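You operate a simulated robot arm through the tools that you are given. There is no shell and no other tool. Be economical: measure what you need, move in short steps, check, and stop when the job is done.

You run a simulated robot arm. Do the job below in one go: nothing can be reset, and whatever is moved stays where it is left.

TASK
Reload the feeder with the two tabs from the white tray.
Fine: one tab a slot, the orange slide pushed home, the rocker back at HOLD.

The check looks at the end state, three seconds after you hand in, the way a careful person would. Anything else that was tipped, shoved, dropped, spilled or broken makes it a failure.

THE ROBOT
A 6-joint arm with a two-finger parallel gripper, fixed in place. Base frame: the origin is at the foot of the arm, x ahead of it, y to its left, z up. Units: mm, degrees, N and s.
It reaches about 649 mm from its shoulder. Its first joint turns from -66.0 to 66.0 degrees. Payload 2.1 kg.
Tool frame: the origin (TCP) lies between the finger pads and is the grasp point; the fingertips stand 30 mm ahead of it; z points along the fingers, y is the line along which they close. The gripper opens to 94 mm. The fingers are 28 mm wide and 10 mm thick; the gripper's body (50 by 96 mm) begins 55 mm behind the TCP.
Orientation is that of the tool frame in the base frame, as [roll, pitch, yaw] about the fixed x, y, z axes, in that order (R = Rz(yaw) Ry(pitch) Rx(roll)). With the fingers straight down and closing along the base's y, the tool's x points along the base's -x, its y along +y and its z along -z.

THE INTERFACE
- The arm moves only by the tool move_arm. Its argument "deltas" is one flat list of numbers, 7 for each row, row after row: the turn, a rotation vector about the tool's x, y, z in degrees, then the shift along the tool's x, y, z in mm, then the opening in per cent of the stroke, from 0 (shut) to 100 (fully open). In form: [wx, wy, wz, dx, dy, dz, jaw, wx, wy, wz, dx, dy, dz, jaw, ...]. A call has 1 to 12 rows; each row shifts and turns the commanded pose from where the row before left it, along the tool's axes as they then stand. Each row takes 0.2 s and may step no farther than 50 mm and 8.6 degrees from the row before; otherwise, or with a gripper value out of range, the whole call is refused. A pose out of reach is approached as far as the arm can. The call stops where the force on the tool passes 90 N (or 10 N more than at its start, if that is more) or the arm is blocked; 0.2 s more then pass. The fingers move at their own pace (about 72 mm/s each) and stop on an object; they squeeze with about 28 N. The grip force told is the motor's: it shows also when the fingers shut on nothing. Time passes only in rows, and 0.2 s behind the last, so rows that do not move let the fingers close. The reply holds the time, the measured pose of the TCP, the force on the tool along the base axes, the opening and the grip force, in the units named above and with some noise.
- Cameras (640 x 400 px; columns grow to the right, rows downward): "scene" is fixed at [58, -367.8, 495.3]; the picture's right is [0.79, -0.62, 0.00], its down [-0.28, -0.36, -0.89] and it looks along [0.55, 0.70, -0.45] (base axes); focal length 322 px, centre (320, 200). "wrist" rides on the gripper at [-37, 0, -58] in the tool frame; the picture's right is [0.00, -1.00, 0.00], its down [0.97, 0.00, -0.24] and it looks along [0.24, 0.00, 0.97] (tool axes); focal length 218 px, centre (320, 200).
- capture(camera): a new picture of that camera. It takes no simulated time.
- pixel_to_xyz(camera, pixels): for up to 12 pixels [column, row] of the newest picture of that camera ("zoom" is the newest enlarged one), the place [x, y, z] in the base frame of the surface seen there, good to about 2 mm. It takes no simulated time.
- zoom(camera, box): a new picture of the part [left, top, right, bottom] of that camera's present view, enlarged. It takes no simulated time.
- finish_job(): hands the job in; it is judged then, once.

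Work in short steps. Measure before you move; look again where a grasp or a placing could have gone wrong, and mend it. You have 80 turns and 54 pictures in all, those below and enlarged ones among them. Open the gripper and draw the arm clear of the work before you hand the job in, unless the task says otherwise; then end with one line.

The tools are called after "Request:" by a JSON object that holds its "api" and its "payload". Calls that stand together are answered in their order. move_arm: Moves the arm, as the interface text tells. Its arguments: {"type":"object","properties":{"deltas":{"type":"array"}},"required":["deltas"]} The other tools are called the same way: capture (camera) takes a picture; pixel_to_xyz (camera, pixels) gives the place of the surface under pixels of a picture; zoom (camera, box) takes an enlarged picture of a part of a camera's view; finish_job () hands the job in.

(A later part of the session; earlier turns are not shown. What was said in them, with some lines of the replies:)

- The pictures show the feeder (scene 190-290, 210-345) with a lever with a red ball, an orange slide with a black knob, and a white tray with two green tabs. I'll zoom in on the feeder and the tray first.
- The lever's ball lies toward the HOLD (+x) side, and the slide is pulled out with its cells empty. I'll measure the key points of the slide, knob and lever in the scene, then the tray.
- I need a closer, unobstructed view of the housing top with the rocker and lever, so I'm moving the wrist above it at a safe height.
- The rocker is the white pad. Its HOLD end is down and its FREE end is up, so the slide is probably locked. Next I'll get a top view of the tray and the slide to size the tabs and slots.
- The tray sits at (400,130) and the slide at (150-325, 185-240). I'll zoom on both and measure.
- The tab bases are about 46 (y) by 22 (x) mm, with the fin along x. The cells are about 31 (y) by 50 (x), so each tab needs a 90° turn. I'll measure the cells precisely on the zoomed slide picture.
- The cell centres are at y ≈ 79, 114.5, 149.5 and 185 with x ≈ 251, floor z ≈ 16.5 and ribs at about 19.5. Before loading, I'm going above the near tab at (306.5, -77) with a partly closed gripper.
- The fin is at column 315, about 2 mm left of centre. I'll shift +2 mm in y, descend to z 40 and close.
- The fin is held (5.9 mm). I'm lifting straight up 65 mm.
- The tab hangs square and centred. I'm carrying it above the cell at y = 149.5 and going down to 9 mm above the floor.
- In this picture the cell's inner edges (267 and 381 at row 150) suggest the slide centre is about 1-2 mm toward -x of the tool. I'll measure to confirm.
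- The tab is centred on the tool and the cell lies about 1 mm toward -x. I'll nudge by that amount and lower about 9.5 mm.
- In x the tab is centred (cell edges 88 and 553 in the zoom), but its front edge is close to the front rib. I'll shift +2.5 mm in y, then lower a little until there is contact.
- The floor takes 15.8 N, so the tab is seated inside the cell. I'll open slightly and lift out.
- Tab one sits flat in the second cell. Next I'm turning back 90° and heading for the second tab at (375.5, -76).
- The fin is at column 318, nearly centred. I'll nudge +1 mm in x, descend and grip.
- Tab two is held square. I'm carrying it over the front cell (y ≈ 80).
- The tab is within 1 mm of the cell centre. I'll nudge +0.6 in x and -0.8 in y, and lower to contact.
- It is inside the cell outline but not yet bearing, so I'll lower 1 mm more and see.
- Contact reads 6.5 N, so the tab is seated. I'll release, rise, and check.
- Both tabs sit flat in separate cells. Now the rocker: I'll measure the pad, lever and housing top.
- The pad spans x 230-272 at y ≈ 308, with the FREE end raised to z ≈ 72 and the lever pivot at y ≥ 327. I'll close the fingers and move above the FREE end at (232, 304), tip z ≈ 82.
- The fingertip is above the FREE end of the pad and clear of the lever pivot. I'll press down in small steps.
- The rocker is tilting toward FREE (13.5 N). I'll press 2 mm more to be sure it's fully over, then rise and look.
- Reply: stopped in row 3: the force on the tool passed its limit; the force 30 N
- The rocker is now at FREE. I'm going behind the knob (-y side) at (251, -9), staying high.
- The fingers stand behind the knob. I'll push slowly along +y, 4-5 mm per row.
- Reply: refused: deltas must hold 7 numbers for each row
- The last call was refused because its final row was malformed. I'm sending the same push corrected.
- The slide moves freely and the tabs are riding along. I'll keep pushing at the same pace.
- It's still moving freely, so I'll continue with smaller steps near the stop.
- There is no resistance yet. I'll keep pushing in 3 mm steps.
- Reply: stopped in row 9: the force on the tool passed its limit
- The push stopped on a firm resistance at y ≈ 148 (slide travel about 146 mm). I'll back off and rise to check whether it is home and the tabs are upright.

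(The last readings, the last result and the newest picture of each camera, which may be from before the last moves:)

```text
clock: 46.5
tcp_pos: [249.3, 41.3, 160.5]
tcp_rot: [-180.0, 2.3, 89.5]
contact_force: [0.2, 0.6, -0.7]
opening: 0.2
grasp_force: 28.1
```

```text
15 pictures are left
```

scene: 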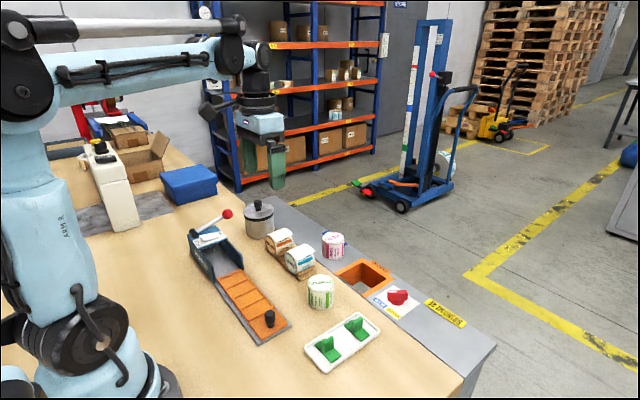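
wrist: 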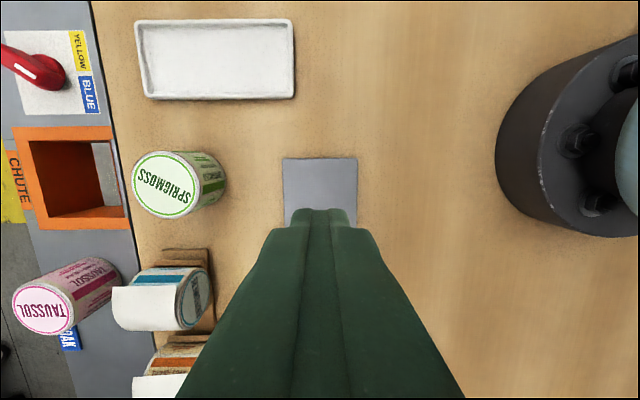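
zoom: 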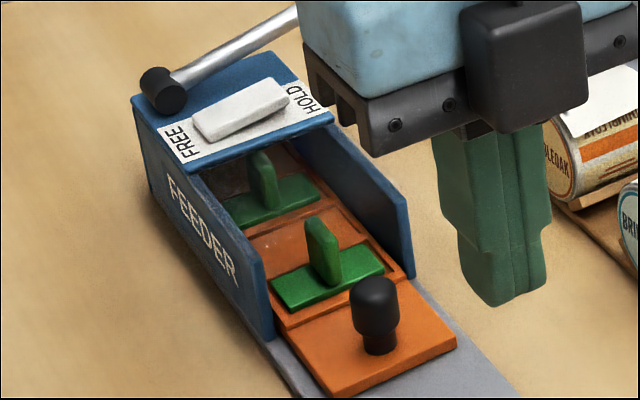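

Both tabs are upright in their cells and the rear one is at the roof edge. I'll measure the slide, the fins and the roof to tell whether this is truly home.

Request:
{"api": "pixel_to_xyz", "payload": {"camera": "scene", "pixels": [[254.6, 274], [238.6, 259], [243, 260.5], [233, 247], [228.5, 246], [226, 256], [238, 290.5], [232.5, 279.7], [229, 245.5], [246.6, 240], [229, 248], [262, 270]]}}

Request:
{"api": "zoom", "payload": {"camera": "scene", "box": [214, 232, 254, 262]}}

```text
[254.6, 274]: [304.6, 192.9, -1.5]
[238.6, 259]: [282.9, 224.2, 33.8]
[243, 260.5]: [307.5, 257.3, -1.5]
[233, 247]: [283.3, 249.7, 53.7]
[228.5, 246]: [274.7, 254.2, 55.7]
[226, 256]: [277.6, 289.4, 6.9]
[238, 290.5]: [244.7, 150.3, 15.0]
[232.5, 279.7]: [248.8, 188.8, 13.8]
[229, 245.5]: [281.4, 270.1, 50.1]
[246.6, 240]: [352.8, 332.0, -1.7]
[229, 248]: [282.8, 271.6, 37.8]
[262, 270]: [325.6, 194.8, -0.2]
```

```text
13.33 times, centred on (234, 247) of scene
```

zoom: 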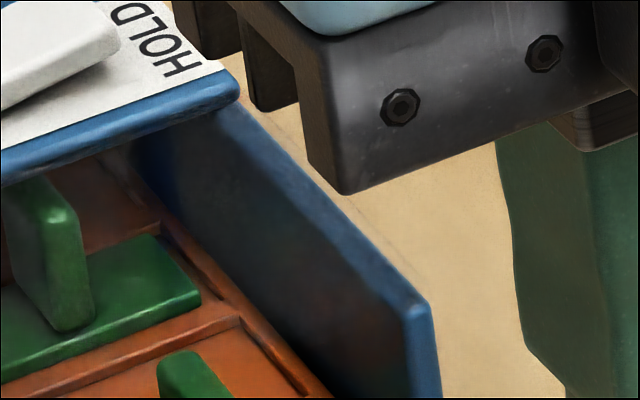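

The rear fin runs partly beneath the roof without touching it, so the stop fits the slide reaching the back wall. I'll straighten the tool and go above the HOLD end at (270, 304), looking down on the way.

Request:
{"api": "move_arm", "payload": {"deltas": [0, 2.3, -0.5, 0, 0, 0, 0, 0, 0, 0, 43.8, 3.5, 0, 0, 0, 0, 0, 43.8, 3.5, 0, 0, 0, 0, 0, 43.8, 3.5, 0, 0, 0, 0, 0, 43.8, 3.4, 0, 0, 0, 0, 0, 43.8, 3.4, 0, 0, 0, 0, 0, 43.7, 3.4, 0, 0, 0, 0, 0, 0, 0, 0, 0]}}

Request:
{"api": "capture", "payload": {"camera": "wrist"}}

Request:
{"api": "zoom", "payload": {"camera": "scene", "box": [180, 210, 280, 300]}}

```text
clock: 48.3
tcp_pos: [273.3, 306.3, 161.1]
tcp_rot: [180.0, 0.0, 89.9]
contact_force: [-0.1, -0.6, -0.2]
opening: 0.1
grasp_force: 27.9
```

```text
13 pictures are left
```

wrist: 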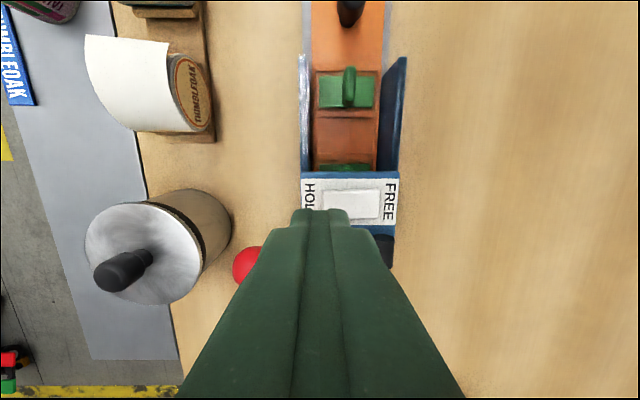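

```text
4.44 times, centred on (230, 255) of scene
```

zoom: 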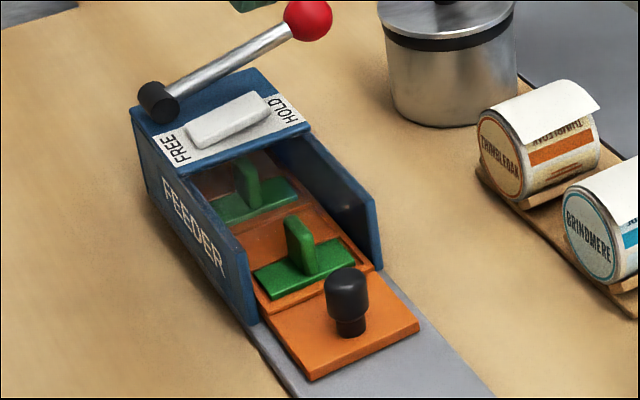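

Everything is upright. I'll measure the slide's front rib, knob and roof edge in this wrist view to confirm the travel.

Request:
{"api": "pixel_to_xyz", "payload": {"camera": "wrist", "pixels": [[325, 68], [347, 113], [345, 165], [345, 176], [400, 60], [320, 90], [350, 15], [345, 140], [335, 200], [365, 200], [348, 70], [330, 121]]}}

Request:
{"api": "pixel_to_xyz", "payload": {"camera": "zoom", "pixels": [[355, 355], [345, 285], [300, 225], [248, 165], [290, 300], [260, 200], [240, 180], [150, 125], [250, 75], [260, 322], [380, 262], [220, 172]]}}

```text
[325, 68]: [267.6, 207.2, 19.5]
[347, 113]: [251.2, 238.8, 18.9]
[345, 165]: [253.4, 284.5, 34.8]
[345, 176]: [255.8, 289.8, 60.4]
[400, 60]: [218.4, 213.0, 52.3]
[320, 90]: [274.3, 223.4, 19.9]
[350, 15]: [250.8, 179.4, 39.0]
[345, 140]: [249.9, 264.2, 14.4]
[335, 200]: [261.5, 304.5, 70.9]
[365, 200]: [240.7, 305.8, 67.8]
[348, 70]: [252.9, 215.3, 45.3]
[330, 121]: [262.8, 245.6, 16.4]
```

```text
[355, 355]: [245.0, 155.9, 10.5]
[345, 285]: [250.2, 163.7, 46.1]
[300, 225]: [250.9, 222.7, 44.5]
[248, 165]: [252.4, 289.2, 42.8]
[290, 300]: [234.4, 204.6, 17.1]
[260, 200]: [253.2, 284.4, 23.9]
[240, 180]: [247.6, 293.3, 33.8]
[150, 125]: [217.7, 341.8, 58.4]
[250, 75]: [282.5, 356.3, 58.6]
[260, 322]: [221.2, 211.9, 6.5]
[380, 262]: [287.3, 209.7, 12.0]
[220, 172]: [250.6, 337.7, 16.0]
```

The front rib moved from y ≈ 61.5 to 207, and the slide's back end is at about 350, against the housing back wall. The slide is home, so I'm pressing the HOLD end down.

Request:
{"api": "move_arm", "payload": {"deltas": [0, 0, 0, 0, 0, 25, 0, 0, 0, 0, 0, 0, 25, 0, 0, 0, 0, 0, 0, 6, 0, 0, 0, 0, 0, 0, 3, 0, 0, 0, 0, 0, 0, 2, 0, 0, 0, 0, 0, 0, 1, 0]}}

Request:
{"api": "zoom", "payload": {"camera": "scene", "box": [182, 206, 246, 256]}}

```text
clock: 49.7
tcp_pos: [271.0, 306.1, 98.5]
tcp_rot: [179.9, 0.0, 89.9]
contact_force: [0.4, 1.2, -0.1]
opening: 0.0
grasp_force: 27.5
```

```text
8.00 times, centred on (214, 231) of scene
```

zoom: 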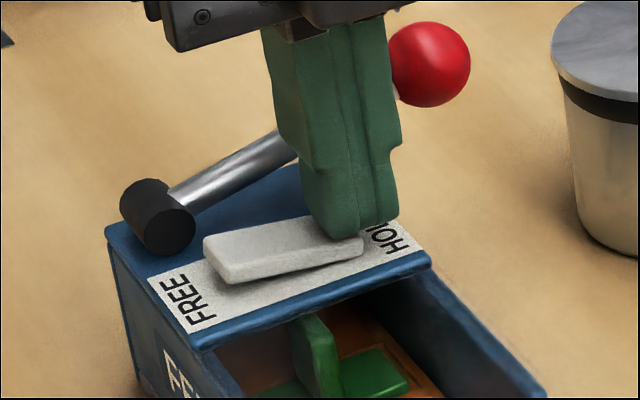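

The rocker has tipped over toward HOLD. I'll press 3 mm more in 1 mm steps to seat it, then rise and check.

Request:
{"api": "move_arm", "payload": {"deltas": [0, 0, 0, 0, 0, 1, 0, 0, 0, 0, 0, 0, 1, 0, 0, 0, 0, 0, 0, 1, 0]}}

Request:
{"api": "move_arm", "payload": {"deltas": [0, 0, 0, 0, 0, -20, 0, 0, 0, 0, 0, 0, -40, 0, 0, 0, 0, 0, 0, -40, 0, 0, 0, 0, -40, 0, 0, 0, 0, 0, 0, -45, 0, 0, 0, 0, 0, 0, -45, 0, 0, 0, 0, 0, 0, -45, 0, 0, 50, 0, 0, 0, -45, 0, -20, 100, 0, 0, 0, 0, 0, 0, 100]}}

Request:
{"api": "zoom", "payload": {"camera": "scene", "box": [180, 205, 280, 305]}}

Request:
{"api": "capture", "payload": {"camera": "scene"}}

```text
clock: 50.5
tcp_pos: [271.7, 305.8, 97.5]
tcp_rot: [180.0, 0.0, 89.9]
contact_force: [-1.2, -2.1, 51.5]
opening: 0.1
grasp_force: 28.1
```

```text
clock: 52.5
tcp_pos: [272.1, 84.3, 214.7]
tcp_rot: [-179.9, 0.0, 89.9]
contact_force: [-0.6, -0.2, 1.0]
opening: 94.0
grasp_force: 0.0
```

```text
4.00 times, centred on (230, 255) of scene
```

zoom: 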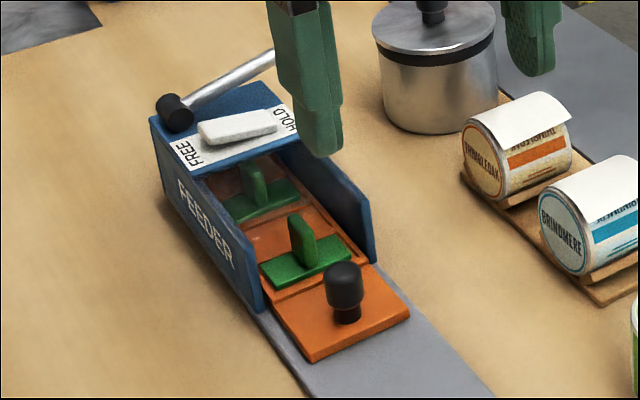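

```text
9 pictures are left
```

scene: 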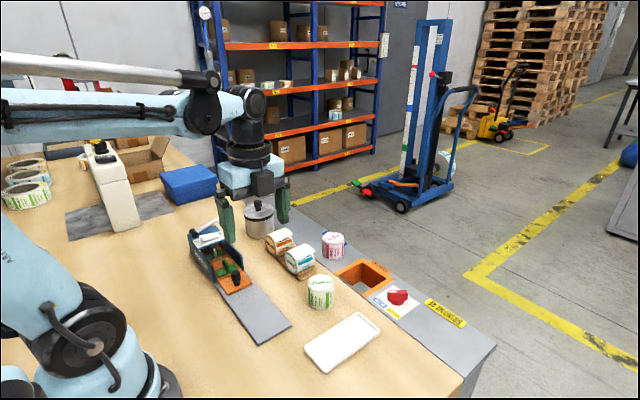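

The slide is home with both tabs upright, the gripper is open and clear, and nothing else has moved. I'll take one last close look at the rocker.

Request:
{"api": "zoom", "payload": {"camera": "scene", "box": [182, 216, 246, 256]}}

```text
10.00 times, centred on (214, 236) of scene
```

zoom: 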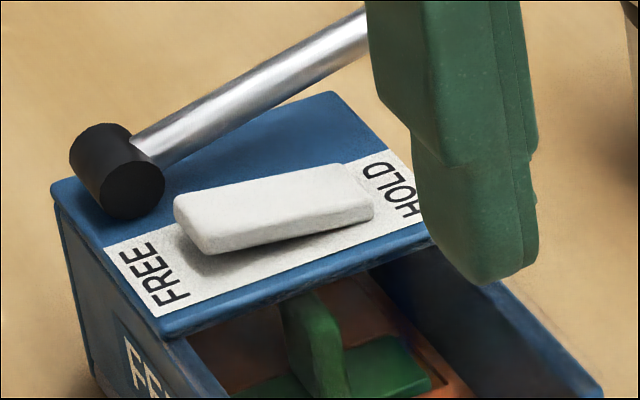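

The rocker matches its original HOLD position, with the HOLD end down and the FREE end up. I'm handing in.

Request:
{"api": "finish_job", "payload": {}}

```text
The job is handed in.
```

The feeder is reloaded: each of the two tabs sits in its own slot, the orange slide is pushed home and the rocker is back at HOLD.
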